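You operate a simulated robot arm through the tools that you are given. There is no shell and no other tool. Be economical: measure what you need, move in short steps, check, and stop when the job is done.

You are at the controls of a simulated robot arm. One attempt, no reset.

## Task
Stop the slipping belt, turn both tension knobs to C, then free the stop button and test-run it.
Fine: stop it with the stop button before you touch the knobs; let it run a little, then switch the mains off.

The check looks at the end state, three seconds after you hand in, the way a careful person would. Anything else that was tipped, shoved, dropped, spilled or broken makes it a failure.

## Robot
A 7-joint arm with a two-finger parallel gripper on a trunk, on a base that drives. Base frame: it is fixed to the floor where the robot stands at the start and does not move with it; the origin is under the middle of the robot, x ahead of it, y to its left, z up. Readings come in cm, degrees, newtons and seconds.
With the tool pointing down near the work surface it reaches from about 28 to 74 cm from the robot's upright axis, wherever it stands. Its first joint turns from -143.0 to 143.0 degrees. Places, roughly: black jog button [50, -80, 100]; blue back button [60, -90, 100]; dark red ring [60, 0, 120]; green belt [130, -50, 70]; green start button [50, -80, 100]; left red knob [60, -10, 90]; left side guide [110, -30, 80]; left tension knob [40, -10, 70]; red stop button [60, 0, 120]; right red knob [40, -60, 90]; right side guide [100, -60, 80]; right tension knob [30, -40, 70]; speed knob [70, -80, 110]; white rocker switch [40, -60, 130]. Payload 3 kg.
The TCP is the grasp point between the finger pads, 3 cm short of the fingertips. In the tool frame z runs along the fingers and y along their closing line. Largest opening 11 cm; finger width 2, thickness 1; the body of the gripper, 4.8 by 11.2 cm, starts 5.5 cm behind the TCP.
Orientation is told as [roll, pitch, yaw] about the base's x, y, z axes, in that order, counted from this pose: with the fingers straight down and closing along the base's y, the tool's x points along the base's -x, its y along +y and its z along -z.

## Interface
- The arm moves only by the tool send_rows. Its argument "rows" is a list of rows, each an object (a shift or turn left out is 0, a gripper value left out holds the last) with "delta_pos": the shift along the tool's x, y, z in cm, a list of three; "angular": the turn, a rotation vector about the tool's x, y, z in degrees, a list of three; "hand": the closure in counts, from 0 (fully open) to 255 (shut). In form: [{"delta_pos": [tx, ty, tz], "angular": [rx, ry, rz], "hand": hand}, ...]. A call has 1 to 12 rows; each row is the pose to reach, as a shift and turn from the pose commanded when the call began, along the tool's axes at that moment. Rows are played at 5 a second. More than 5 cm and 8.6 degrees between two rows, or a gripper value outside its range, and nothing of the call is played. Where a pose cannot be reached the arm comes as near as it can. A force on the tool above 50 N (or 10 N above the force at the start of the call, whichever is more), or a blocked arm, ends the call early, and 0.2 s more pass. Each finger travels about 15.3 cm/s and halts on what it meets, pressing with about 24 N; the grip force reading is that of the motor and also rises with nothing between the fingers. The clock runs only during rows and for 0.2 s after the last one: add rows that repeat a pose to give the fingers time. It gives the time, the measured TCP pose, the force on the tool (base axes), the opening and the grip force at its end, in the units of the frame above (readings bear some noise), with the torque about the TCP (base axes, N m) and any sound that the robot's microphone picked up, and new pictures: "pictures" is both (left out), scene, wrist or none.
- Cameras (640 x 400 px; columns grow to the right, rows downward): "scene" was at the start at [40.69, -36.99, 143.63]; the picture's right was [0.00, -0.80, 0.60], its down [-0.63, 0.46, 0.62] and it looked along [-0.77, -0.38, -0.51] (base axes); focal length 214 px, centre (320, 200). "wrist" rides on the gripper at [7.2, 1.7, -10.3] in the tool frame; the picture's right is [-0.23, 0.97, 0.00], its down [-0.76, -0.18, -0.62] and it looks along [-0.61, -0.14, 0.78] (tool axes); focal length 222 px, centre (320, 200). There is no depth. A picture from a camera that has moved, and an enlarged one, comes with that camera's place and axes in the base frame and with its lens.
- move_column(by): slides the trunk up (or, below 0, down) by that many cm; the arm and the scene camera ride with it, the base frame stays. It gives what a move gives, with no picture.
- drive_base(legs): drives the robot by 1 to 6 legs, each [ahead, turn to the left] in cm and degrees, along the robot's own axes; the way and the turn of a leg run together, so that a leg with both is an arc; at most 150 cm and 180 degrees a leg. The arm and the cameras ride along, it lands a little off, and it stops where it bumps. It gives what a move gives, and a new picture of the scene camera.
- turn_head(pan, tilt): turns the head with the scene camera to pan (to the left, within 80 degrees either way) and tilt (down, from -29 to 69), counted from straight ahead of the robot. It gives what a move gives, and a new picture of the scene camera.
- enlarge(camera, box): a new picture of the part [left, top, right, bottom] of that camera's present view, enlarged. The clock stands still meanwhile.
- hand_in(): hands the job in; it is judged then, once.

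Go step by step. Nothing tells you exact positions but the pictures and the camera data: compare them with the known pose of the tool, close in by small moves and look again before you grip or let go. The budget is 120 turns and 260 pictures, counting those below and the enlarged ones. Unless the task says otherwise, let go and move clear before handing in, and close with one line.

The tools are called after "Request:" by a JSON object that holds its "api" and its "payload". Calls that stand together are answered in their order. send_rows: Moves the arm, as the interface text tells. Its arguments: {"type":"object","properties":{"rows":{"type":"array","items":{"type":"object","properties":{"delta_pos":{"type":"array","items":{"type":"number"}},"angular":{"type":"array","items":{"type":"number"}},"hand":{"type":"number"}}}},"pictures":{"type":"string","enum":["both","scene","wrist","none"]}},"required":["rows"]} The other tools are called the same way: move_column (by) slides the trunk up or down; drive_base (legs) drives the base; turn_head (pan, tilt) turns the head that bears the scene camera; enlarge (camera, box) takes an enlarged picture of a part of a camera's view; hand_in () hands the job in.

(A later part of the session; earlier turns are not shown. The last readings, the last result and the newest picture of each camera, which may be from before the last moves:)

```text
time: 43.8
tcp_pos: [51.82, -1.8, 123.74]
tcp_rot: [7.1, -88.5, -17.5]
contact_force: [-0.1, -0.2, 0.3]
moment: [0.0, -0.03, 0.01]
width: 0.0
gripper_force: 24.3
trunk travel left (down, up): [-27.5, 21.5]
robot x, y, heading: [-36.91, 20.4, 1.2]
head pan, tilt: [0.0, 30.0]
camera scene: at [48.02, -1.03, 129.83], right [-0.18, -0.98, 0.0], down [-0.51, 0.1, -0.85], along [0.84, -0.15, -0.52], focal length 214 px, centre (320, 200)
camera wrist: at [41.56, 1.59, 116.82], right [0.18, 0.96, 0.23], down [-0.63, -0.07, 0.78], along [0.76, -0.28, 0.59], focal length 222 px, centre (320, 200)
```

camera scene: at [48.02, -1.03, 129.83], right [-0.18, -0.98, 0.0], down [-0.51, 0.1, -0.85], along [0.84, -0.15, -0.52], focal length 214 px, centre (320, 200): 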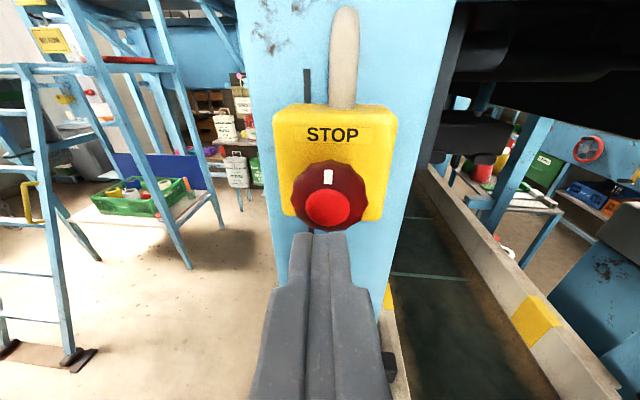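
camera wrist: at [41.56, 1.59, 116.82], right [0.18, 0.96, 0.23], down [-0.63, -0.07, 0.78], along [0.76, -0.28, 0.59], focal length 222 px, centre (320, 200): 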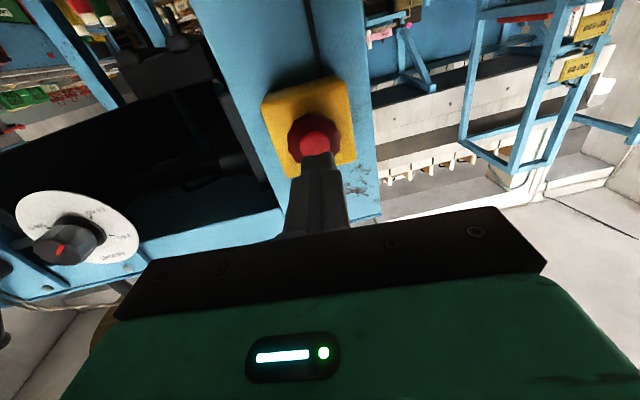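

The fingers are aimed at the disc, about 2 cm off. Now press in small steps.

Request:
{"api": "send_rows", "payload": {"rows": [{"delta_pos": [-0.1, -0.2, 0.7]}, {"delta_pos": [-0.1, -0.2, 1.2]}, {"delta_pos": [-0.1, -0.2, 1.6]}, {"delta_pos": [-0.1, -0.2, 2.0]}, {"delta_pos": [-0.1, -0.2, 2.4]}, {"delta_pos": [-0.1, -0.2, 2.8]}, {"delta_pos": [-0.1, -0.2, 3.2]}, {"delta_pos": [-0.1, -0.2, 3.6]}]}}

```text
time: 45.6
tcp_pos: [55.16, -2.69, 123.74]
tcp_rot: [6.0, -88.5, -16.5]
contact_force: [-13.5, 2.4, -6.9]
moment: [0.07, 0.26, -0.08]
width: 0.0
gripper_force: 24.2
trunk travel left (down, up): [-27.5, 21.5]
robot x, y, heading: [-36.67, 20.7, 1.2]
head pan, tilt: [0.0, 30.0]
heard: click
camera scene: at [51.46, -1.86, 129.85], right [-0.18, -0.98, 0.0], down [-0.51, 0.1, -0.85], along [0.84, -0.15, -0.52], focal length 214 px, centre (320, 200)
camera wrist: at [44.99, 0.76, 116.85], right [0.18, 0.96, 0.23], down [-0.63, -0.07, 0.78], along [0.76, -0.29, 0.59], focal length 222 px, centre (320, 200)
```

scene: 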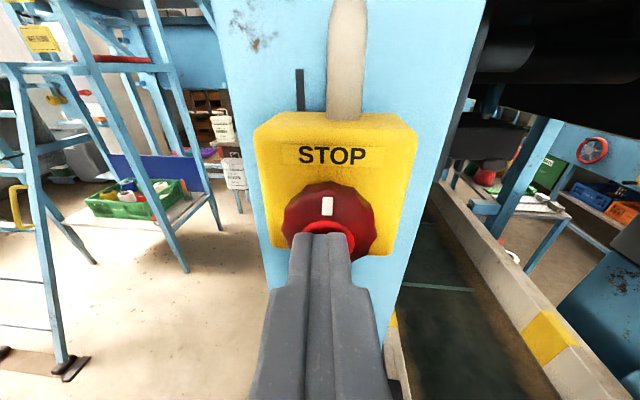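
wrist: 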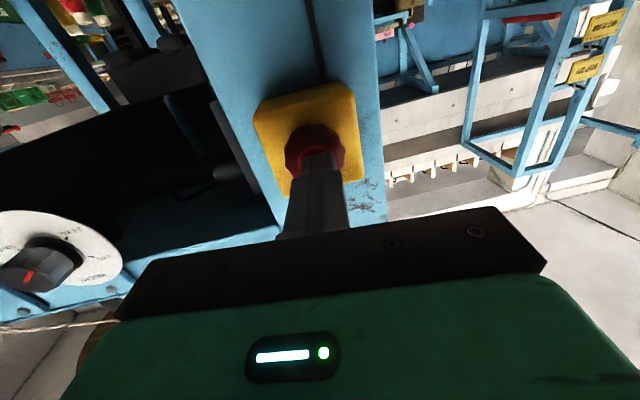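

Click heard. I'll back off and check that the belt is stopped by comparing slat positions across two pictures.

Request:
{"api": "send_rows", "payload": {"rows": [{"delta_pos": [0, 0, -3]}, {"delta_pos": [0, 0, -8]}, {"delta_pos": [0, 0, -13]}, {"delta_pos": [0, 0, -13]}], "pictures": "scene"}}

Request:
{"api": "send_rows", "payload": {"rows": [{"delta_pos": [0, 0, 0]}, {"delta_pos": [0, 0, 0]}], "pictures": "scene"}}

Request:
{"api": "enlarge", "payload": {"camera": "scene", "box": [260, 90, 420, 210]}}

```text
time: 46.6
tcp_pos: [45.61, -2.12, 124.98]
tcp_rot: [6.2, -88.4, -16.4]
contact_force: [0.5, 1.4, -1.3]
moment: [-0.04, -0.01, -0.17]
width: 0.01
gripper_force: 24.3
out of reach, approached as far as the arm can: row 3, 4
trunk travel left (down, up): [-27.5, 21.5]
robot x, y, heading: [-36.64, 20.3, 1.4]
head pan, tilt: [0.0, 30.0]
camera scene: at [41.84, -1.42, 131.05], right [-0.18, -0.98, 0.0], down [-0.51, 0.1, -0.85], along [0.84, -0.15, -0.52], focal length 214 px, centre (320, 200)
```

scene: 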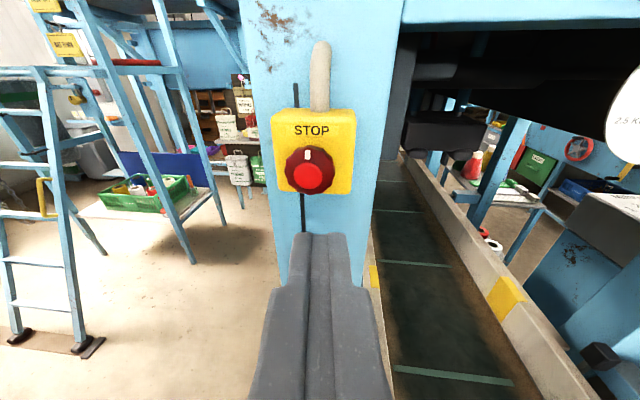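

```text
time: 47.2
tcp_pos: [45.54, -2.28, 124.92]
tcp_rot: [7.1, -88.6, -17.5]
contact_force: [0.3, -1.2, -0.4]
moment: [-0.01, 0.02, 0.0]
width: 0.0
gripper_force: 23.7
trunk travel left (down, up): [-27.5, 21.5]
robot x, y, heading: [-37.07, 20.23, 1.1]
head pan, tilt: [0.0, 30.0]
camera scene: at [41.8, -1.56, 131.11], right [-0.18, -0.98, 0.0], down [-0.51, 0.1, -0.85], along [0.84, -0.15, -0.52], focal length 214 px, centre (320, 200)
```

scene: 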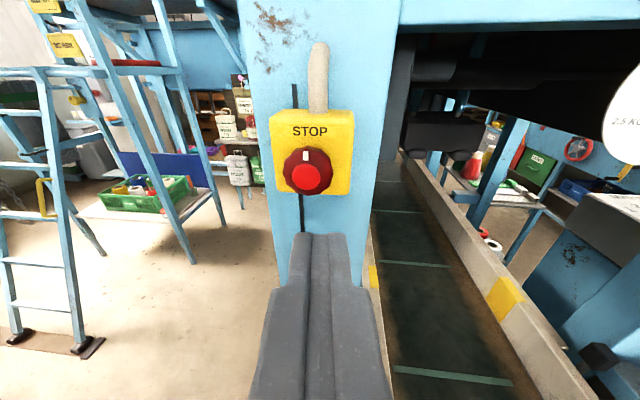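

```text
3.33 times, centred on (340, 150) of scene
camera zoom: at [41.8, -1.56, 131.11], right [-0.18, -0.98, 0.0], down [-0.51, 0.1, -0.85], along [0.84, -0.15, -0.52], focal length 715 px, centre (253, 367)
```

zoom: 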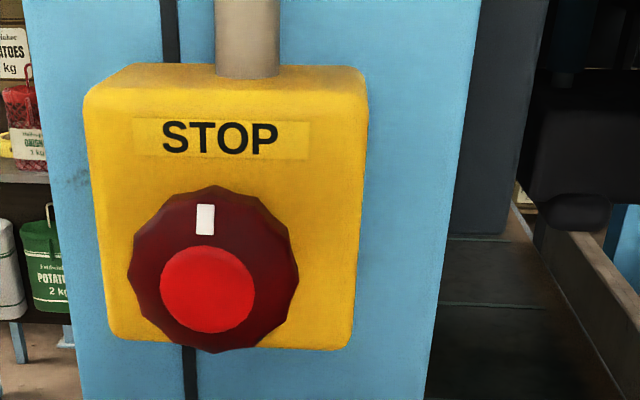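

The slats are identical in both pictures, so the belt has stopped. Next, the tension knobs: I back away and lower the trunk.

Request:
{"api": "drive_base", "payload": {"legs": [[-30, 0]]}}

Request:
{"api": "move_column", "payload": {"by": -27}}

Request:
{"api": "send_rows", "payload": {"rows": [{"delta_pos": [4, 0, 0]}, {"delta_pos": [8, 0, 0]}, {"delta_pos": [12, 0, 0]}, {"delta_pos": [16, 0, 0]}, {"delta_pos": [20, 0, 0]}, {"delta_pos": [23, 0, 0]}, {"delta_pos": [23, 0, 0], "hand": 0}, {"delta_pos": [23, 0, 0], "hand": 0}]}}

```text
time: 49.2
tcp_pos: [15.44, -2.91, 125.09]
tcp_rot: [6.7, -88.5, -16.9]
contact_force: [0.0, 0.5, 1.3]
moment: [0.05, -0.03, -0.02]
width: 0.0
gripper_force: 24.1
trunk travel left (down, up): [-27.5, 21.5]
robot x, y, heading: [-67.36, 20.09, 1.3]
head pan, tilt: [0.0, 30.0]
camera scene: at [11.87, -2.17, 131.11], right [-0.18, -0.98, 0.0], down [-0.51, 0.1, -0.85], along [0.84, -0.15, -0.52], focal length 214 px, centre (320, 200)
```

scene: 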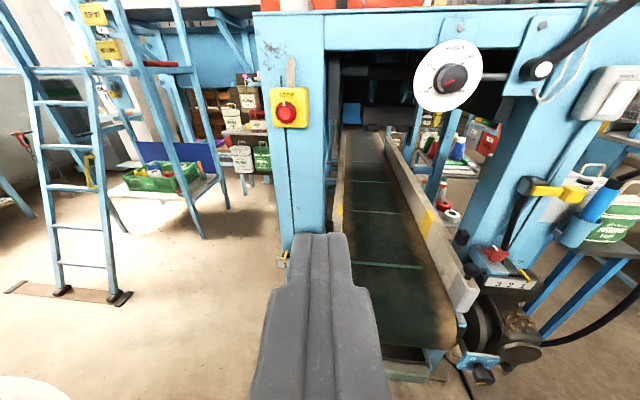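

```text
time: 52.0
tcp_pos: [15.64, -2.93, 98.08]
tcp_rot: [6.8, -88.5, -17.0]
contact_force: [-0.1, -0.5, 0.2]
moment: [0.01, 0.0, -0.01]
width: 0.01
gripper_force: 24.1
trunk travel left (down, up): [-0.5, 48.5]
robot x, y, heading: [-66.81, 19.56, 1.4]
head pan, tilt: [0.0, 30.0]
```

```text
time: 53.8
tcp_pos: [17.26, -4.29, 74.95]
tcp_rot: [8.5, -88.5, -18.6]
contact_force: [-0.7, 1.2, -0.5]
moment: [-0.02, 0.0, -0.01]
width: 11.01
gripper_force: 0.0
out of reach, approached as far as the arm can: row 1, 2, 3, 4, 5, 6, 7, 8
trunk travel left (down, up): [-0.5, 48.5]
robot x, y, heading: [-66.7, 19.41, 1.5]
head pan, tilt: [0.0, 30.0]
camera scene: at [13.6, -3.55, 81.02], right [-0.18, -0.98, 0.0], down [-0.51, 0.1, -0.85], along [0.84, -0.15, -0.52], focal length 214 px, centre (320, 200)
camera wrist: at [7.12, -0.96, 68.02], right [0.18, 0.96, 0.23], down [-0.63, -0.07, 0.78], along [0.76, -0.28, 0.59], focal length 222 px, centre (320, 200)
```

scene: 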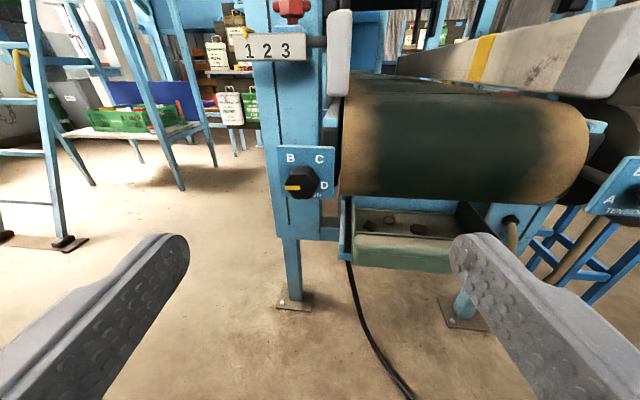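
wrist: 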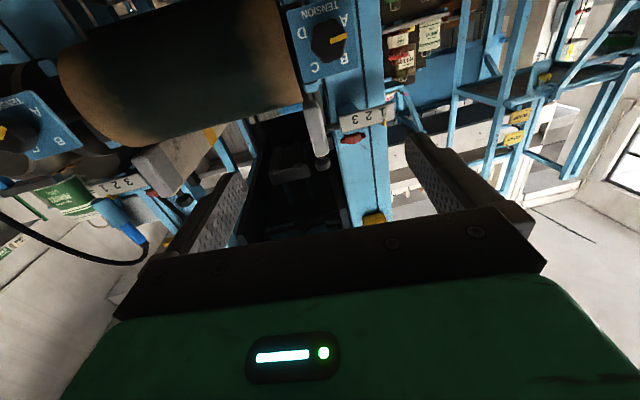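

I can now see the left knob clearly, with letters A, B, C and D around it. Zooming in.

Request:
{"api": "enlarge", "payload": {"camera": "scene", "box": [265, 135, 361, 210]}}

Request:
{"api": "enlarge", "payload": {"camera": "wrist", "box": [270, 0, 370, 90]}}

Request:
{"api": "enlarge", "payload": {"camera": "wrist", "box": [0, 80, 100, 180]}}

```text
5.33 times, centred on (313, 172) of scene
camera zoom: at [13.6, -3.55, 81.02], right [-0.18, -0.98, 0.0], down [-0.51, 0.1, -0.85], along [0.84, -0.15, -0.52], focal length 1144 px, centre (357, 347)
```

zoom: 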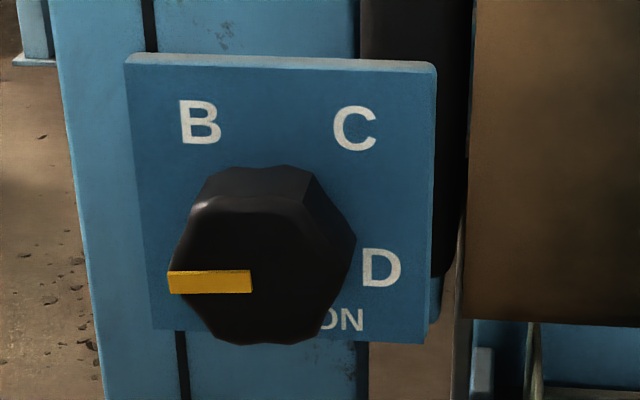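

```text
4.44 times, centred on (320, 45) of wrist
camera zoom: at [7.12, -0.96, 68.02], right [0.18, 0.96, 0.23], down [-0.63, -0.07, 0.78], along [0.76, -0.28, 0.59], focal length 987 px, centre (320, 889)
```

zoom: 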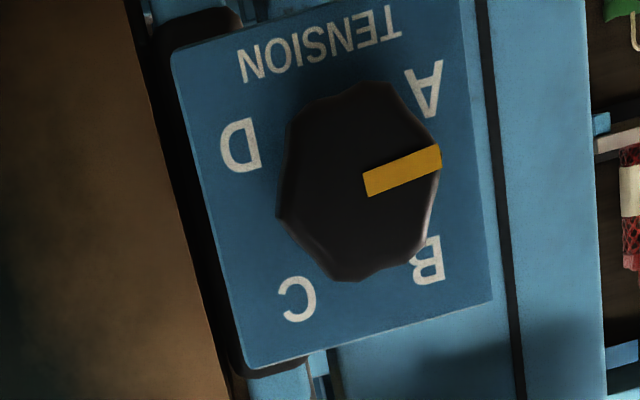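

```text
4.00 times, centred on (50, 130) of wrist
camera zoom: at [7.12, -0.96, 68.02], right [0.18, 0.96, 0.23], down [-0.63, -0.07, 0.78], along [0.76, -0.28, 0.59], focal length 888 px, centre (1400, 480)
```

zoom: 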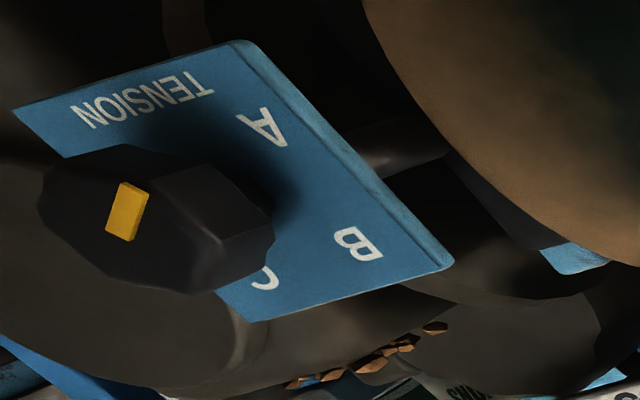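

The letters sit roughly at A -120°, B -40°, C +40° and D +120°. The left pointer is near -90°, with the knob front at about [36.7, -5.6, 69]. It needs about 130° clockwise, so I'll pre-roll the hand about -65°. I'll drive a little closer first.

Request:
{"api": "drive_base", "payload": {"legs": [[10, 0]]}}

Request:
{"api": "send_rows", "payload": {"rows": [{"delta_pos": [0.7, 0, -0.3], "angular": [0, 0, -8]}, {"delta_pos": [1.4, 0, -0.6], "angular": [0, 0, -16]}, {"delta_pos": [2.1, 0.2, -0.9], "angular": [0, 0, -24]}, {"delta_pos": [2.8, 0.5, -1.2], "angular": [0, 0, -32]}, {"delta_pos": [3.5, 0.7, -1.5], "angular": [0, 0, -40]}, {"delta_pos": [4.2, 1, -1.5], "angular": [0, 0, -48]}, {"delta_pos": [5, 1, -1.5], "angular": [0, 0, -56]}, {"delta_pos": [5.8, 1, -1.5], "angular": [0, 0, -64]}, {"delta_pos": [5.8, 1, -1.5], "angular": [0, 0, -64]}]}}

```text
time: 54.9
tcp_pos: [27.34, -3.99, 74.87]
tcp_rot: [8.4, -88.5, -18.6]
contact_force: [0.2, -0.4, -0.2]
moment: [-0.05, 0.03, 0.03]
width: 11.0
gripper_force: 0.0
trunk travel left (down, up): [-0.5, 48.5]
robot x, y, heading: [-57.11, 20.14, 1.5]
head pan, tilt: [0.0, 30.0]
camera scene: at [23.67, -3.3, 81.03], right [-0.18, -0.98, 0.0], down [-0.51, 0.1, -0.85], along [0.84, -0.15, -0.52], focal length 214 px, centre (320, 200)
```

scene: 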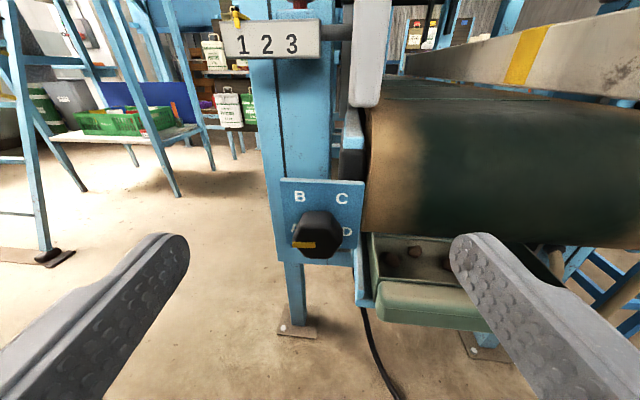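

```text
time: 56.9
tcp_pos: [32.74, -5.23, 68.78]
tcp_rot: [-88.3, -26.2, 79.2]
contact_force: [0.4, -0.4, 0.4]
moment: [-0.01, -0.03, 0.0]
width: 11.04
gripper_force: 0.1
out of reach, approached as far as the arm can: row 1, 2, 3, 4, 5, 6, 7, 8, 9
trunk travel left (down, up): [-0.5, 48.5]
robot x, y, heading: [-57.34, 20.42, 1.5]
head pan, tilt: [0.0, 30.0]
camera scene: at [29.97, 1.02, 71.43], right [-0.05, -0.44, 0.9], down [-0.64, -0.68, -0.37], along [0.77, -0.59, -0.24], focal length 214 px, centre (320, 200)
camera wrist: at [21.35, -9.24, 64.4], right [0.09, 0.63, -0.77], down [-0.49, 0.7, 0.51], along [0.86, 0.34, 0.37], focal length 222 px, centre (320, 200)
```

scene: 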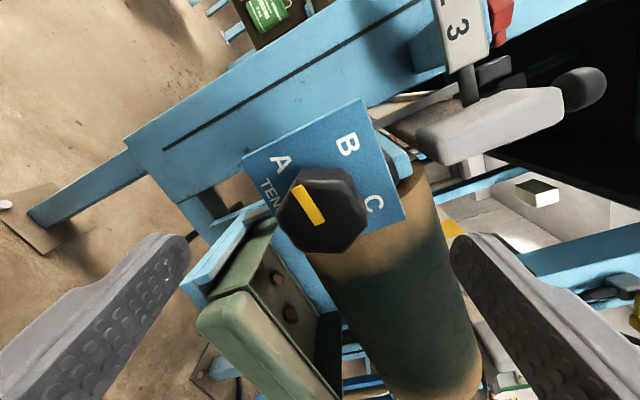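
wrist: 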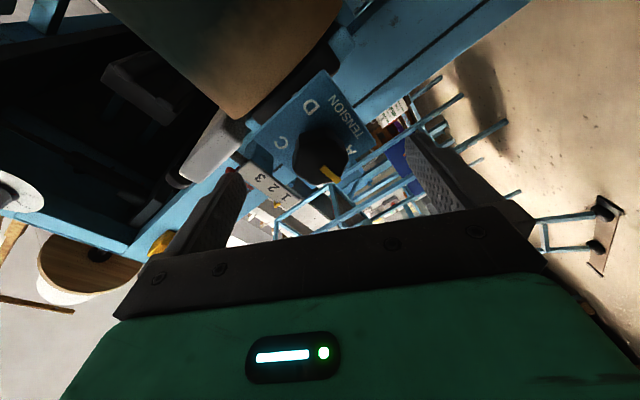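

The roll is reachable. I'll look closely at the knob from here.

Request:
{"api": "enlarge", "payload": {"camera": "scene", "box": [225, 90, 421, 270]}}

```text
2.22 times, centred on (323, 180) of scene
camera zoom: at [29.97, 1.02, 71.43], right [-0.05, -0.44, 0.9], down [-0.64, -0.68, -0.37], along [0.77, -0.59, -0.24], focal length 477 px, centre (313, 244)
```

zoom: 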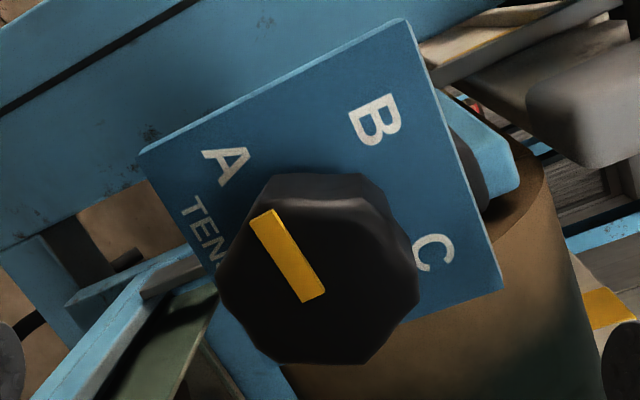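

The pointer sits about 5° below left (around -95°) and C is near +43°, so I need about 138° clockwise. I'll advance over the knob and grip it.

Request:
{"api": "send_rows", "payload": {"rows": [{"delta_pos": [-0.3, 0, 0.8]}, {"delta_pos": [-0.6, 0, 1.6]}, {"delta_pos": [-0.6, 0, 2.3]}, {"delta_pos": [-0.6, 0, 2.3]}]}}

```text
time: 57.9
tcp_pos: [35.23, -5.05, 69.04]
tcp_rot: [-88.3, -26.2, 79.0]
contact_force: [0.2, 0.5, 0.3]
moment: [0.03, -0.03, 0.01]
width: 10.99
gripper_force: 0.1
trunk travel left (down, up): [-0.5, 48.5]
robot x, y, heading: [-57.19, 20.1, 1.3]
head pan, tilt: [0.0, 30.0]
camera scene: at [32.43, 1.13, 71.7], right [-0.05, -0.44, 0.9], down [-0.64, -0.68, -0.37], along [0.77, -0.59, -0.24], focal length 214 px, centre (320, 200)
camera wrist: at [23.81, -9.12, 64.66], right [0.09, 0.63, -0.77], down [-0.49, 0.7, 0.51], along [0.86, 0.34, 0.37], focal length 222 px, centre (320, 200)
```

scene: 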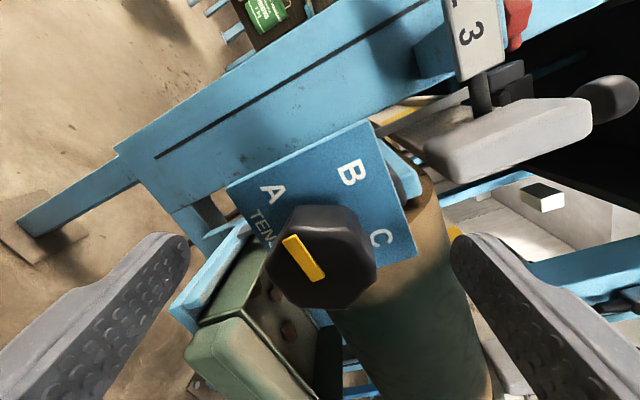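
wrist: 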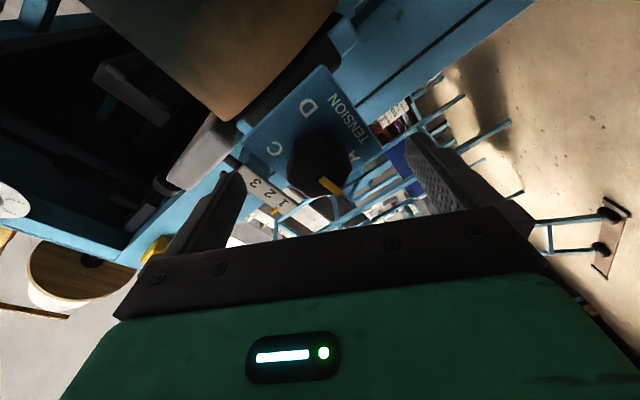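

The knob sits centred between the fingers. Closing.

Request:
{"api": "send_rows", "payload": {"rows": [{"hand": 255}, {"hand": 255}, {"hand": 255}]}}

Request:
{"api": "enlarge", "payload": {"camera": "scene", "box": [220, 110, 420, 310]}}

```text
time: 58.7
tcp_pos: [35.21, -5.11, 69.18]
tcp_rot: [-88.5, -26.1, 79.1]
contact_force: [12.1, -5.6, 9.9]
moment: [-0.08, -0.33, -0.25]
width: 3.92
gripper_force: 44.7
trunk travel left (down, up): [-0.5, 48.5]
robot x, y, heading: [-56.65, 20.0, 1.5]
head pan, tilt: [0.0, 30.0]
camera scene: at [32.41, 1.08, 71.81], right [-0.06, -0.44, 0.9], down [-0.64, -0.67, -0.37], along [0.77, -0.59, -0.24], focal length 214 px, centre (320, 200)
camera wrist: at [23.79, -9.17, 64.76], right [0.09, 0.63, -0.77], down [-0.49, 0.7, 0.51], along [0.86, 0.33, 0.38], focal length 222 px, centre (320, 200)
```

scene: 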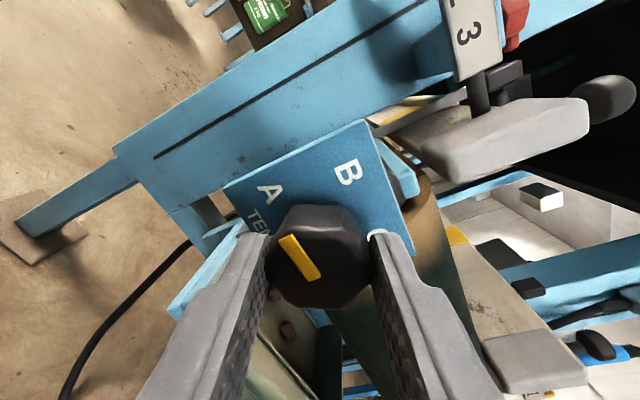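
wrist: 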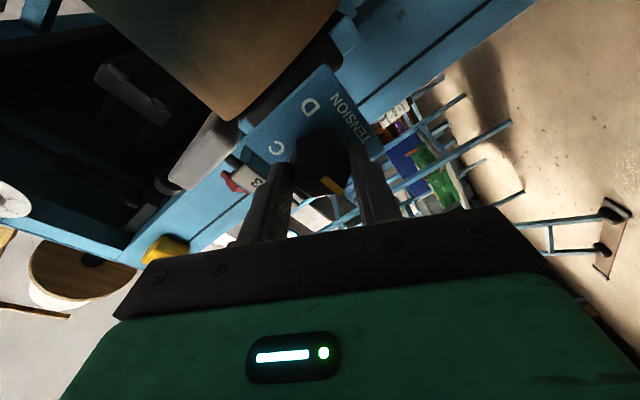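

```text
2.00 times, centred on (320, 210) of scene
camera zoom: at [32.41, 1.08, 71.81], right [-0.06, -0.44, 0.9], down [-0.64, -0.67, -0.37], along [0.77, -0.59, -0.24], focal length 429 px, centre (320, 180)
```

zoom: 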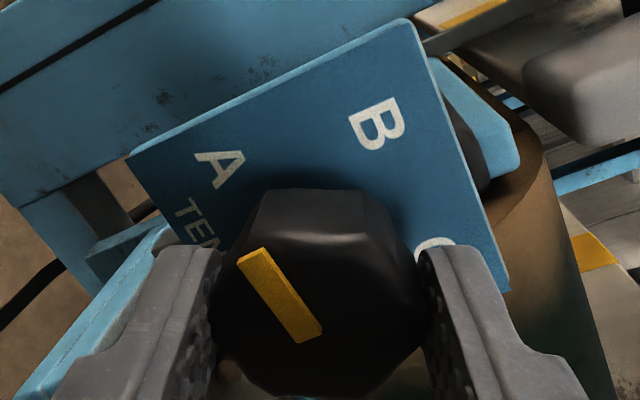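

It's gripped at 3.9 cm. I'll test a 24° clockwise turn.

Request:
{"api": "send_rows", "payload": {"rows": [{"angular": [0, 0, 6]}, {"angular": [0, 0, 12]}, {"angular": [0, 0, 18]}, {"angular": [0, 0, 24]}, {"angular": [0, 0, 24]}], "pictures": "scene"}}

```text
time: 59.9
tcp_pos: [35.07, -5.15, 69.17]
tcp_rot: [-87.7, -50.3, 78.0]
contact_force: [-7.1, -6.8, 7.9]
moment: [-0.17, -0.6, -0.37]
width: 3.95
gripper_force: 45.3
trunk travel left (down, up): [-0.5, 48.5]
robot x, y, heading: [-56.99, 19.73, 1.4]
head pan, tilt: [0.0, 30.0]
camera scene: at [32.11, -0.54, 73.84], right [-0.12, -0.76, 0.64], down [-0.61, -0.45, -0.65], along [0.79, -0.47, -0.41], focal length 214 px, centre (320, 200)
```

scene: 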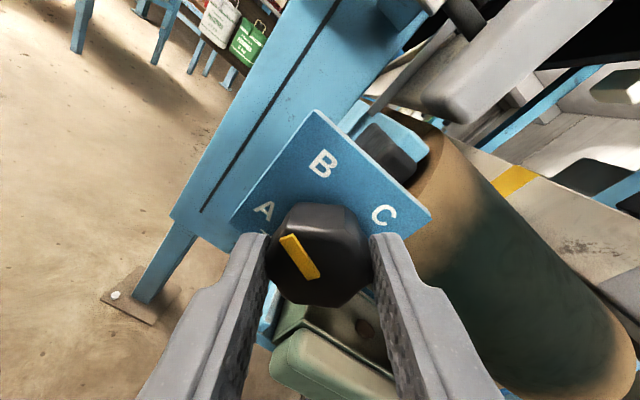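

The knob turns with the hand. Continuing.

Request:
{"api": "send_rows", "payload": {"rows": [{"angular": [0, 0, 6]}, {"angular": [0, 0, 12]}, {"angular": [0, 0, 18]}, {"angular": [0, 0, 24]}, {"angular": [0, 0, 30]}, {"angular": [0, 0, 36]}, {"angular": [0, 0, 42]}, {"angular": [0, 0, 48]}, {"angular": [0, 0, 54]}, {"angular": [0, 0, 60]}, {"angular": [0, 0, 60]}], "pictures": "scene"}}

```text
time: 62.3
tcp_pos: [35.14, -5.36, 69.09]
tcp_rot: [85.7, -69.6, -96.2]
contact_force: [-5.3, -25.4, 3.8]
moment: [0.11, 0.42, -1.28]
width: 3.92
gripper_force: 44.8
trunk travel left (down, up): [-0.5, 48.5]
robot x, y, heading: [-56.92, 19.8, 1.3]
head pan, tilt: [0.0, 30.0]
camera scene: at [31.12, -6.64, 74.82], right [-0.18, -0.92, -0.35], down [-0.46, 0.39, -0.8], along [0.87, 0.02, -0.49], focal length 214 px, centre (320, 200)
```

scene: 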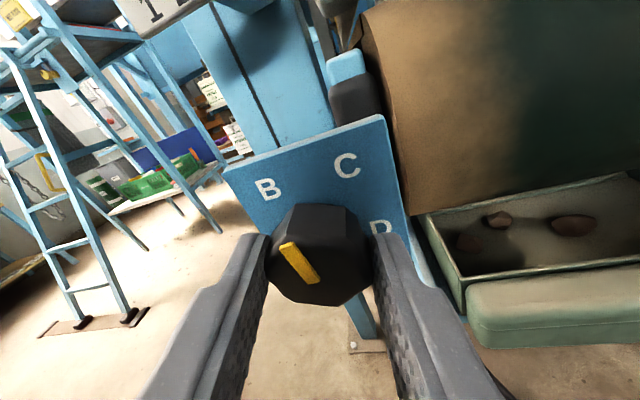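

The turn is tracking well. Some side force has built up, so I'll continue with a slight relief shift.

Request:
{"api": "send_rows", "payload": {"rows": [{"delta_pos": [0, -0.2, 0], "angular": [0, 0, 6]}, {"delta_pos": [0, -0.3, 0], "angular": [0, 0, 12]}, {"delta_pos": [0, -0.3, 0], "angular": [0, 0, 18]}, {"delta_pos": [0, -0.3, 0], "angular": [0, 0, 24]}, {"delta_pos": [0, -0.3, 0], "angular": [0, 0, 30]}, {"delta_pos": [0, -0.3, 0], "angular": [0, 0, 36]}, {"delta_pos": [0, -0.3, 0], "angular": [0, 0, 42]}, {"delta_pos": [0, -0.3, 0], "angular": [0, 0, 42]}], "pictures": "scene"}}

Request:
{"api": "enlarge", "payload": {"camera": "scene", "box": [220, 110, 420, 310]}}

```text
time: 64.1
tcp_pos: [35.14, -5.26, 69.07]
tcp_rot: [88.3, -27.7, -99.3]
contact_force: [-12.0, -5.5, 5.9]
moment: [0.02, 0.03, -0.07]
width: 3.91
gripper_force: 44.9
trunk travel left (down, up): [-0.5, 48.5]
robot x, y, heading: [-57.05, 19.49, 1.3]
head pan, tilt: [0.0, 30.0]
camera scene: at [30.47, -9.84, 71.82], right [-0.1, -0.45, -0.89], down [-0.37, 0.84, -0.39], along [0.92, 0.29, -0.25], focal length 214 px, centre (320, 200)
```

scene: 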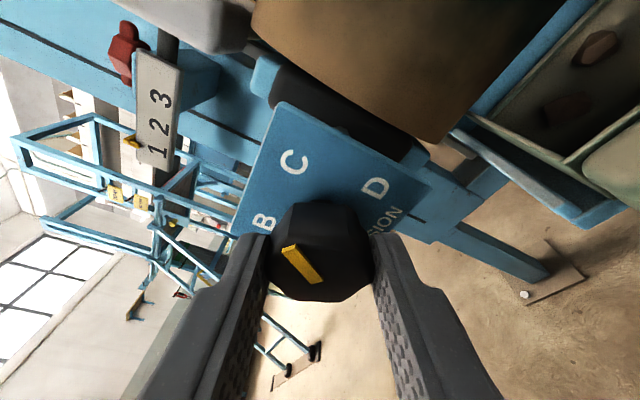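

```text
2.00 times, centred on (320, 210) of scene
camera zoom: at [30.47, -9.84, 71.82], right [-0.1, -0.45, -0.89], down [-0.37, 0.84, -0.39], along [0.92, 0.29, -0.25], focal length 429 px, centre (320, 180)
```

zoom: 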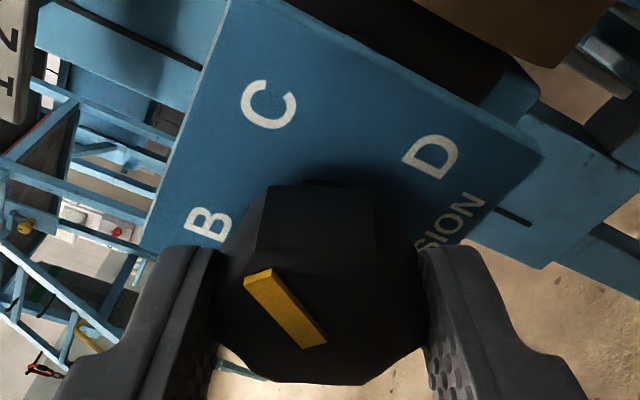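

The pointer is now at about 31–37°, with C near +40°. I'll nudge it 5° more, release, back off and inspect.

Request:
{"api": "send_rows", "payload": {"rows": [{"angular": [0, 0, 3]}, {"angular": [0, 0, 5.5]}, {"angular": [0, 0, 5.5]}, {"angular": [0, 0, 5.5], "hand": 60}, {"angular": [0, 0, 5.5], "hand": 60}, {"delta_pos": [0, 0, -4], "angular": [0, 0, 5.5]}, {"delta_pos": [0, 0, -8], "angular": [0, 0, 5.5]}, {"delta_pos": [0, 0, -8], "angular": [0, 0, 5.5]}]}}

Request:
{"api": "enlarge", "payload": {"camera": "scene", "box": [240, 120, 400, 240]}}

```text
time: 66.1
tcp_pos: [24.73, -8.86, 57.54]
tcp_rot: [78.4, -32.9, -97.1]
contact_force: [0.3, 0.6, 0.4]
moment: [-0.05, 0.03, -0.05]
width: 8.42
gripper_force: 0.0
out of reach, approached as far as the arm can: row 6, 7
trunk travel left (down, up): [-0.5, 48.5]
robot x, y, heading: [-57.04, 19.86, 1.6]
head pan, tilt: [0.0, 30.0]
stopped in row 8: the arm was blocked; the commanded pose is now the measured one
camera scene: at [20.33, -13.03, 61.39], right [-0.26, -0.5, -0.82], down [-0.39, 0.84, -0.39], along [0.88, 0.22, -0.42], focal length 214 px, centre (320, 200)
camera wrist: at [15.87, 0.16, 56.81], right [0.23, 0.3, 0.92], down [-0.72, -0.58, 0.37], along [0.65, -0.76, 0.08], focal length 222 px, centre (320, 200)
```

scene: 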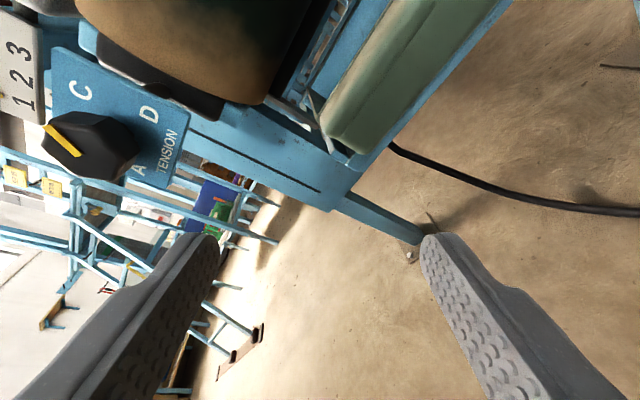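
wrist: 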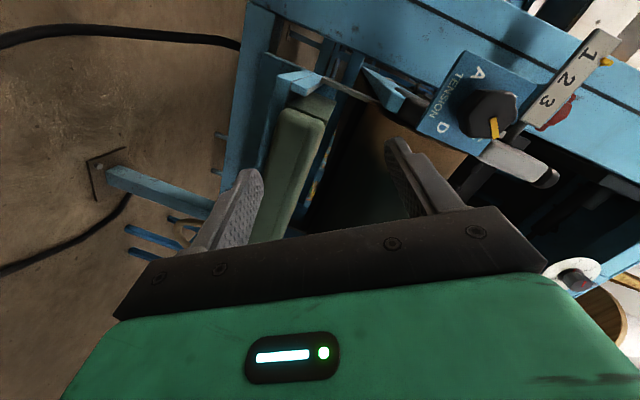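

```text
3.33 times, centred on (320, 180) of scene
camera zoom: at [20.33, -13.03, 61.39], right [-0.26, -0.5, -0.82], down [-0.39, 0.84, -0.39], along [0.88, 0.22, -0.42], focal length 715 px, centre (320, 267)
```

zoom: 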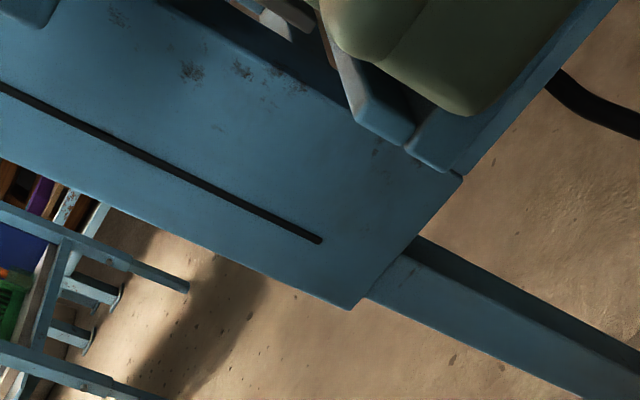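

The retreat ran into joint limits and the arm sagged downward, though contact force is zero. I'll check the knob.

Request:
{"api": "enlarge", "payload": {"camera": "scene", "box": [20, 40, 220, 200]}}

Request:
{"api": "enlarge", "payload": {"camera": "wrist", "box": [400, 40, 560, 180]}}

```text
2.50 times, centred on (120, 120) of scene
camera zoom: at [20.33, -13.03, 61.39], right [-0.26, -0.5, -0.82], down [-0.39, 0.84, -0.39], along [0.88, 0.22, -0.42], focal length 536 px, centre (820, 400)
```

zoom: 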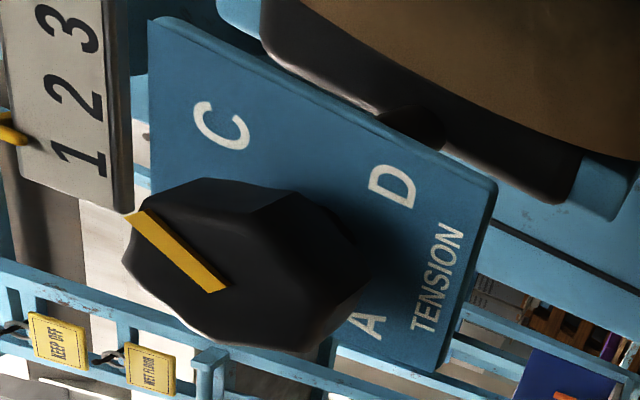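

```text
2.86 times, centred on (480, 110) of wrist
camera zoom: at [15.87, 0.16, 56.81], right [0.23, 0.3, 0.92], down [-0.72, -0.58, 0.37], along [0.65, -0.76, 0.08], focal length 635 px, centre (-137, 457)
```

zoom: 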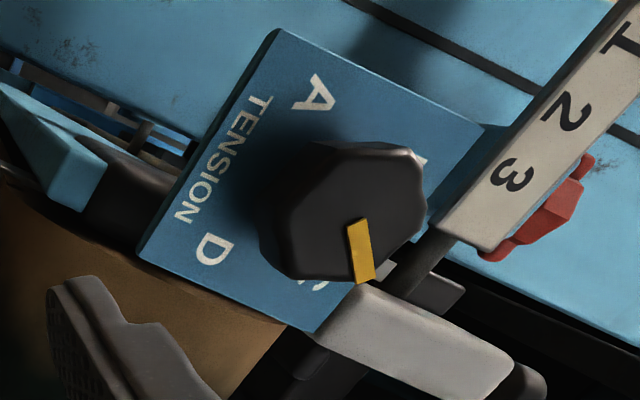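

From both cameras the left pointer computes to about 38–43°, which is on C. Now I back the base off and recover a neutral arm pose for the right knob.

Request:
{"api": "drive_base", "payload": {"legs": [[-25, 0]]}}

Request:
{"api": "send_rows", "payload": {"rows": [{"delta_pos": [0, 0, 1], "angular": [0, 0, -8]}, {"delta_pos": [0, 0, 2], "angular": [0, 0, -16]}, {"delta_pos": [0, 0, 3], "angular": [0, 0, -24]}, {"delta_pos": [0, 0, 4], "angular": [0, 0, -32]}, {"delta_pos": [0, 0, 5], "angular": [0, 0, -40]}, {"delta_pos": [0, 0, 6], "angular": [0, 0, -48]}, {"delta_pos": [0, 0, 6], "angular": [0, 0, -56]}, {"delta_pos": [0, 0, 6], "angular": [0, 0, -56]}]}}

```text
time: 67.9
tcp_pos: [-0.34, -9.33, 57.63]
tcp_rot: [78.4, -32.9, -96.8]
contact_force: [-0.5, -0.5, 1.0]
moment: [-0.01, 0.01, -0.01]
width: 8.44
gripper_force: 0.0
trunk travel left (down, up): [-0.5, 48.5]
robot x, y, heading: [-82.24, 19.33, 1.6]
head pan, tilt: [0.0, 30.0]
camera scene: at [-4.66, -13.43, 61.34], right [-0.26, -0.5, -0.82], down [-0.39, 0.83, -0.39], along [0.88, 0.22, -0.42], focal length 214 px, centre (320, 200)
```

scene: 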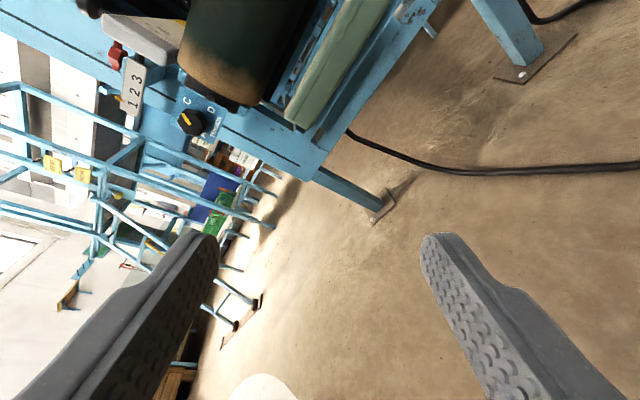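

```text
time: 69.7
tcp_pos: [5.55, -10.59, 56.57]
tcp_rot: [3.0, -80.3, -16.1]
contact_force: [0.0, -0.2, 0.6]
moment: [-0.01, -0.01, 0.0]
width: 8.39
gripper_force: 0.1
trunk travel left (down, up): [-0.5, 48.5]
robot x, y, heading: [-82.13, 19.21, 1.4]
head pan, tilt: [0.0, 30.0]
camera scene: at [2.75, -9.92, 63.11], right [-0.23, -0.97, -0.01], down [-0.62, 0.15, -0.77], along [0.75, -0.17, -0.64], focal length 214 px, centre (320, 200)
camera wrist: at [-5.33, -6.51, 51.22], right [0.26, 0.94, 0.23], down [-0.52, -0.07, 0.85], along [0.82, -0.34, 0.46], focal length 222 px, centre (320, 200)
```

scene: 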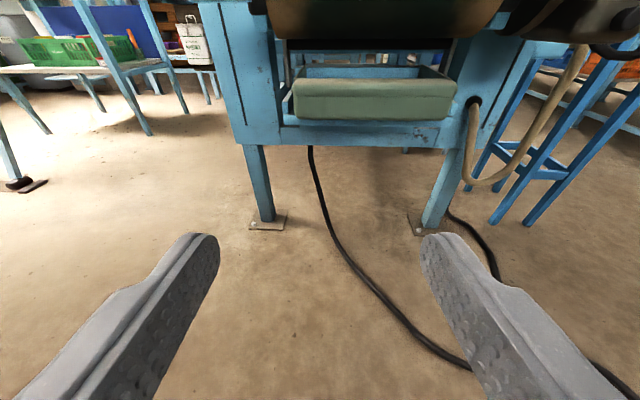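
wrist: 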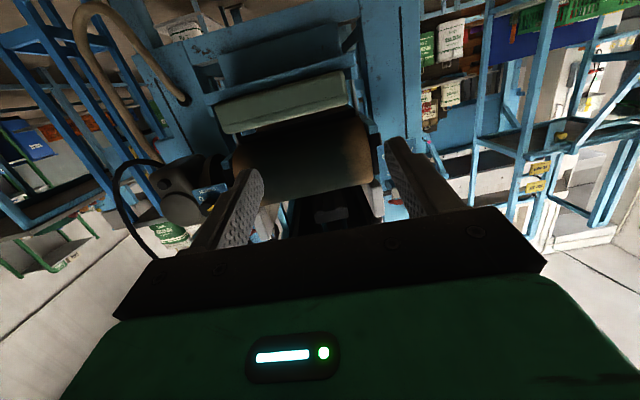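

The arm is comfortable here. I'll turn the base to the belt heading and drive up so the right knob lies ahead and slightly right. Then I'll level and raise the tool.

Request:
{"api": "drive_base", "payload": {"legs": [[0, -18], [18, 0]]}}

Request:
{"api": "send_rows", "payload": {"rows": [{"delta_pos": [-3, 0, -0.5], "angular": [0, -2.5, 0]}, {"delta_pos": [-6, 0, -1], "angular": [0, -5, 0]}, {"delta_pos": [-9, 0, -1.5], "angular": [0, -7.5, 0]}, {"delta_pos": [-12.5, 0, -2], "angular": [0, -9.7, 0]}, {"delta_pos": [-12.5, 0, -2], "angular": [0, -9.7, 0]}]}}

```text
time: 72.3
tcp_pos: [9.32, -41.52, 56.56]
tcp_rot: [3.3, -80.2, -34.6]
contact_force: [0.3, -0.1, -0.6]
moment: [0.02, 0.01, 0.05]
width: 8.42
gripper_force: 0.2
trunk travel left (down, up): [-0.5, 48.5]
robot x, y, heading: [-64.39, 15.08, -16.6]
head pan, tilt: [0.0, 30.0]
camera scene: at [6.8, -39.92, 63.08], right [-0.52, -0.85, -0.01], down [-0.54, 0.34, -0.77], along [0.66, -0.39, -0.64], focal length 214 px, centre (320, 200)
```

scene: 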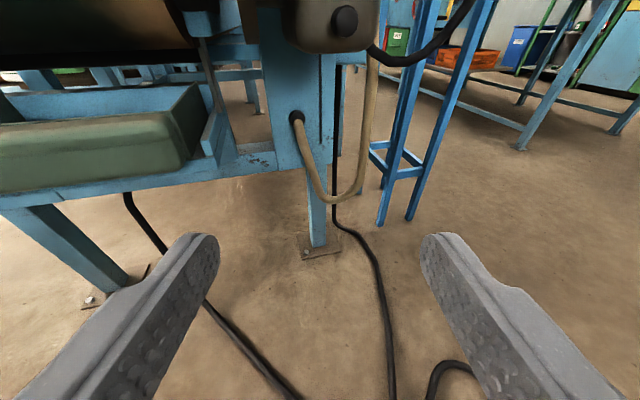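

```text
time: 73.5
tcp_pos: [9.24, -41.55, 69.09]
tcp_rot: [87.6, -89.5, -118.9]
contact_force: [-0.1, 0.4, 0.2]
moment: [-0.02, 0.0, 0.01]
width: 8.41
gripper_force: 0.0
trunk travel left (down, up): [-0.5, 48.5]
robot x, y, heading: [-64.2, 14.92, -16.4]
head pan, tilt: [0.0, 30.0]
camera scene: at [5.85, -39.46, 75.12], right [-0.52, -0.85, -0.01], down [-0.42, 0.27, -0.87], along [0.74, -0.45, -0.5], focal length 214 px, centre (320, 200)
camera wrist: at [1.19, -34.88, 61.96], right [0.51, 0.83, 0.24], down [-0.63, 0.17, 0.76], along [0.59, -0.53, 0.61], focal length 222 px, centre (320, 200)
```

scene: 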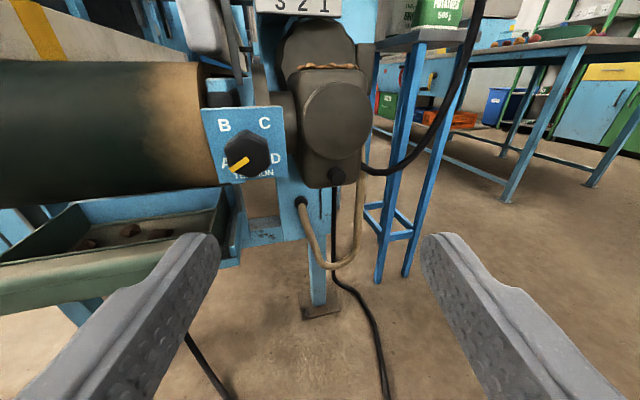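
wrist: 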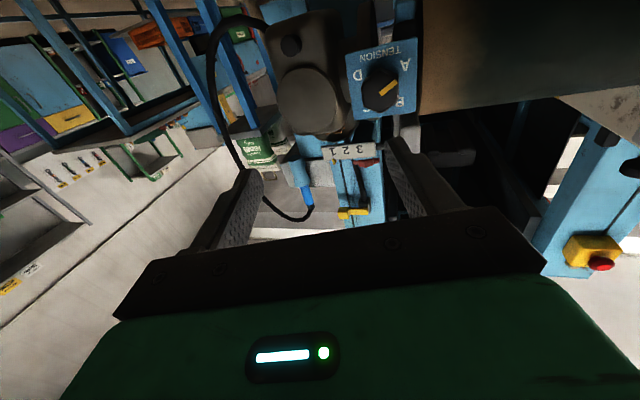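

Request:
{"api": "enlarge", "payload": {"camera": "scene", "box": [195, 95, 291, 190]}}

Request:
{"api": "enlarge", "payload": {"camera": "wrist", "box": [335, 35, 431, 130]}}

```text
4.21 times, centred on (243, 142) of scene
camera zoom: at [5.85, -39.46, 75.12], right [-0.52, -0.85, -0.01], down [-0.42, 0.27, -0.87], along [0.74, -0.45, -0.5], focal length 903 px, centre (644, 442)
```

zoom: 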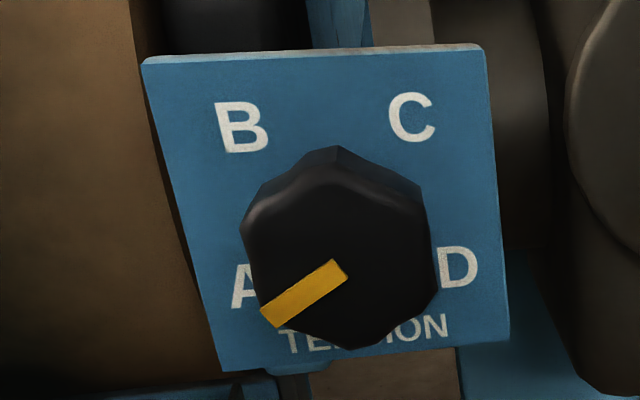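

```text
4.21 times, centred on (383, 82) of wrist
camera zoom: at [1.19, -34.88, 61.96], right [0.51, 0.83, 0.24], down [-0.63, 0.17, 0.76], along [0.59, -0.53, 0.61], focal length 935 px, centre (55, 695)
```

zoom: 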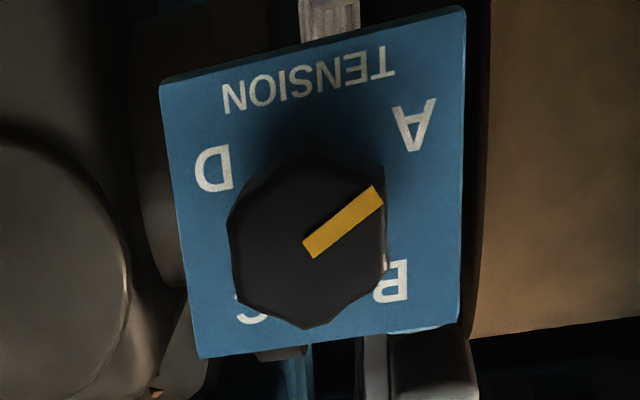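

The right pointer is exactly on A (-120°), so C needs +160°. I'll do that in two bites, 90° and then 70°. The knob front is at about [24.7, -43.65, 69]. First I straighten the tool yaw and pre-roll it.

Request:
{"api": "send_rows", "payload": {"rows": [{"delta_pos": [0, 0, -1], "angular": [-5, 0, 0]}, {"delta_pos": [0, 0, -2], "angular": [-10, 0, 0]}, {"delta_pos": [0, 0, -3], "angular": [-15, 0, 0]}, {"delta_pos": [0, 0, -3], "angular": [-15, 0, 0]}], "pictures": "none"}}

Request:
{"api": "send_rows", "payload": {"rows": [{"angular": [0, 0, -8]}, {"angular": [0, 0, -16]}, {"angular": [0, 0, -24]}, {"angular": [0, 0, -32]}, {"angular": [0, 0, -40]}, {"angular": [0, 0, -44]}, {"angular": [0, 0, -44]}], "pictures": "scene"}}

```text
time: 74.5
tcp_pos: [6.66, -39.99, 69.14]
tcp_rot: [97.2, -89.5, -113.5]
contact_force: [-0.5, 0.0, -0.8]
moment: [0.0, 0.03, 0.02]
width: 8.42
gripper_force: 0.2
trunk travel left (down, up): [-0.5, 48.5]
robot x, y, heading: [-64.06, 14.91, -16.7]
head pan, tilt: [0.0, 30.0]
```

```text
time: 76.1
tcp_pos: [6.69, -40.04, 69.31]
tcp_rot: [-90.1, -46.6, 73.9]
contact_force: [-0.1, 0.5, 0.4]
moment: [-0.02, 0.0, 0.04]
width: 8.44
gripper_force: 0.1
trunk travel left (down, up): [-0.5, 48.5]
robot x, y, heading: [-64.2, 15.13, -16.8]
head pan, tilt: [0.0, 30.0]
camera scene: at [4.12, -34.77, 73.51], right [-0.21, -0.7, 0.69], down [-0.65, -0.43, -0.63], along [0.73, -0.57, -0.36], focal length 214 px, centre (320, 200)
```

scene: 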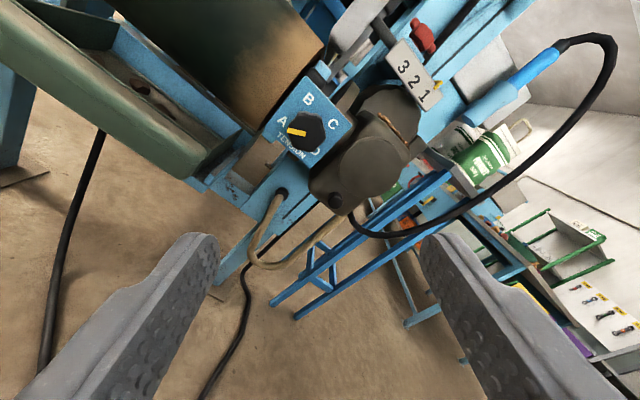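

Perfectly aligned. Drive 10 cm closer.

Request:
{"api": "drive_base", "payload": {"legs": [[9, 0]]}}

Request:
{"api": "enlarge", "payload": {"camera": "scene", "box": [240, 60, 400, 200]}}

Request:
{"api": "enlarge", "payload": {"camera": "wrist", "box": [240, 0, 480, 170]}}

```text
time: 77.2
tcp_pos: [15.3, -42.59, 69.17]
tcp_rot: [-90.0, -46.6, 73.7]
contact_force: [-0.5, -0.1, -0.1]
moment: [0.0, 0.01, 0.03]
width: 8.4
gripper_force: 0.0
trunk travel left (down, up): [-0.5, 48.5]
robot x, y, heading: [-55.8, 12.41, -16.5]
head pan, tilt: [0.0, 30.0]
camera scene: at [12.83, -37.39, 73.52], right [-0.21, -0.7, 0.69], down [-0.65, -0.43, -0.63], along [0.73, -0.57, -0.36], focal length 214 px, centre (320, 200)
```

scene: 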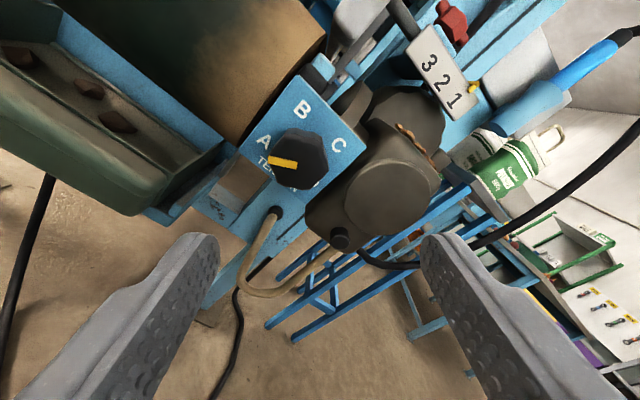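

```text
2.86 times, centred on (320, 130) of scene
camera zoom: at [12.83, -37.39, 73.52], right [-0.21, -0.7, 0.69], down [-0.65, -0.43, -0.63], along [0.73, -0.57, -0.36], focal length 613 px, centre (320, 400)
```

zoom: 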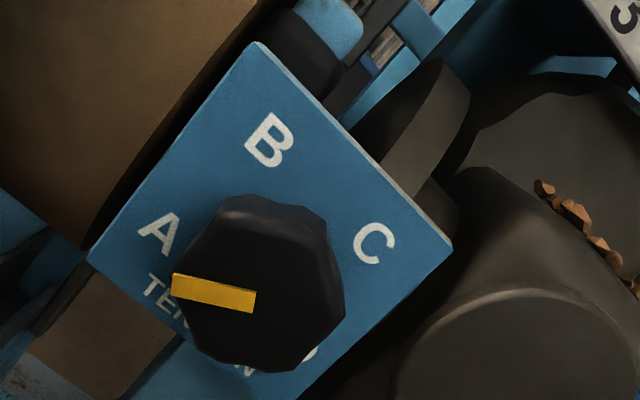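

```text
2.35 times, centred on (360, 85) of wrist
camera zoom: at [4.31, -43.57, 62.83], right [0.24, 0.83, -0.5], down [-0.49, 0.55, 0.67], along [0.84, 0.08, 0.54], focal length 523 px, centre (226, 471)
```

zoom: 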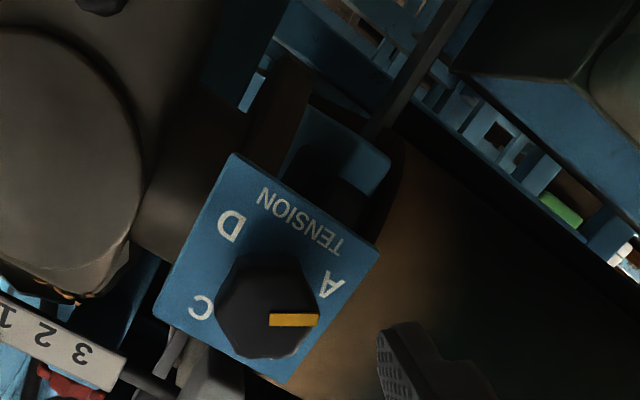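

Advance onto the knob, correcting 1.4 cm sideways first.

Request:
{"api": "send_rows", "payload": {"rows": [{"delta_pos": [-1, 1.4, 0]}, {"delta_pos": [-1, 1.4, 3]}, {"delta_pos": [-1, 1.4, 5.5]}, {"delta_pos": [-1, 1.4, 5.5]}], "pictures": "scene"}}

```text
time: 78.2
tcp_pos: [21.06, -42.62, 68.87]
tcp_rot: [-90.1, -46.7, 73.7]
contact_force: [0.7, 0.3, -0.5]
moment: [-0.04, 0.01, -0.01]
width: 8.41
gripper_force: 0.0
trunk travel left (down, up): [-0.5, 48.5]
robot x, y, heading: [-55.88, 12.42, -16.5]
head pan, tilt: [0.0, 30.0]
camera scene: at [18.53, -37.27, 73.23], right [-0.21, -0.7, 0.69], down [-0.65, -0.43, -0.63], along [0.73, -0.57, -0.36], focal length 214 px, centre (320, 200)
```

scene: 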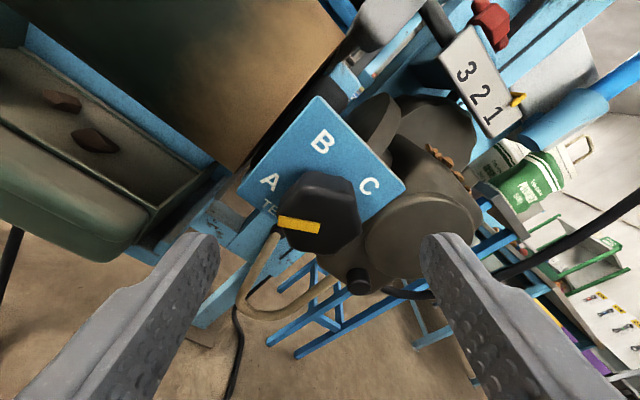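

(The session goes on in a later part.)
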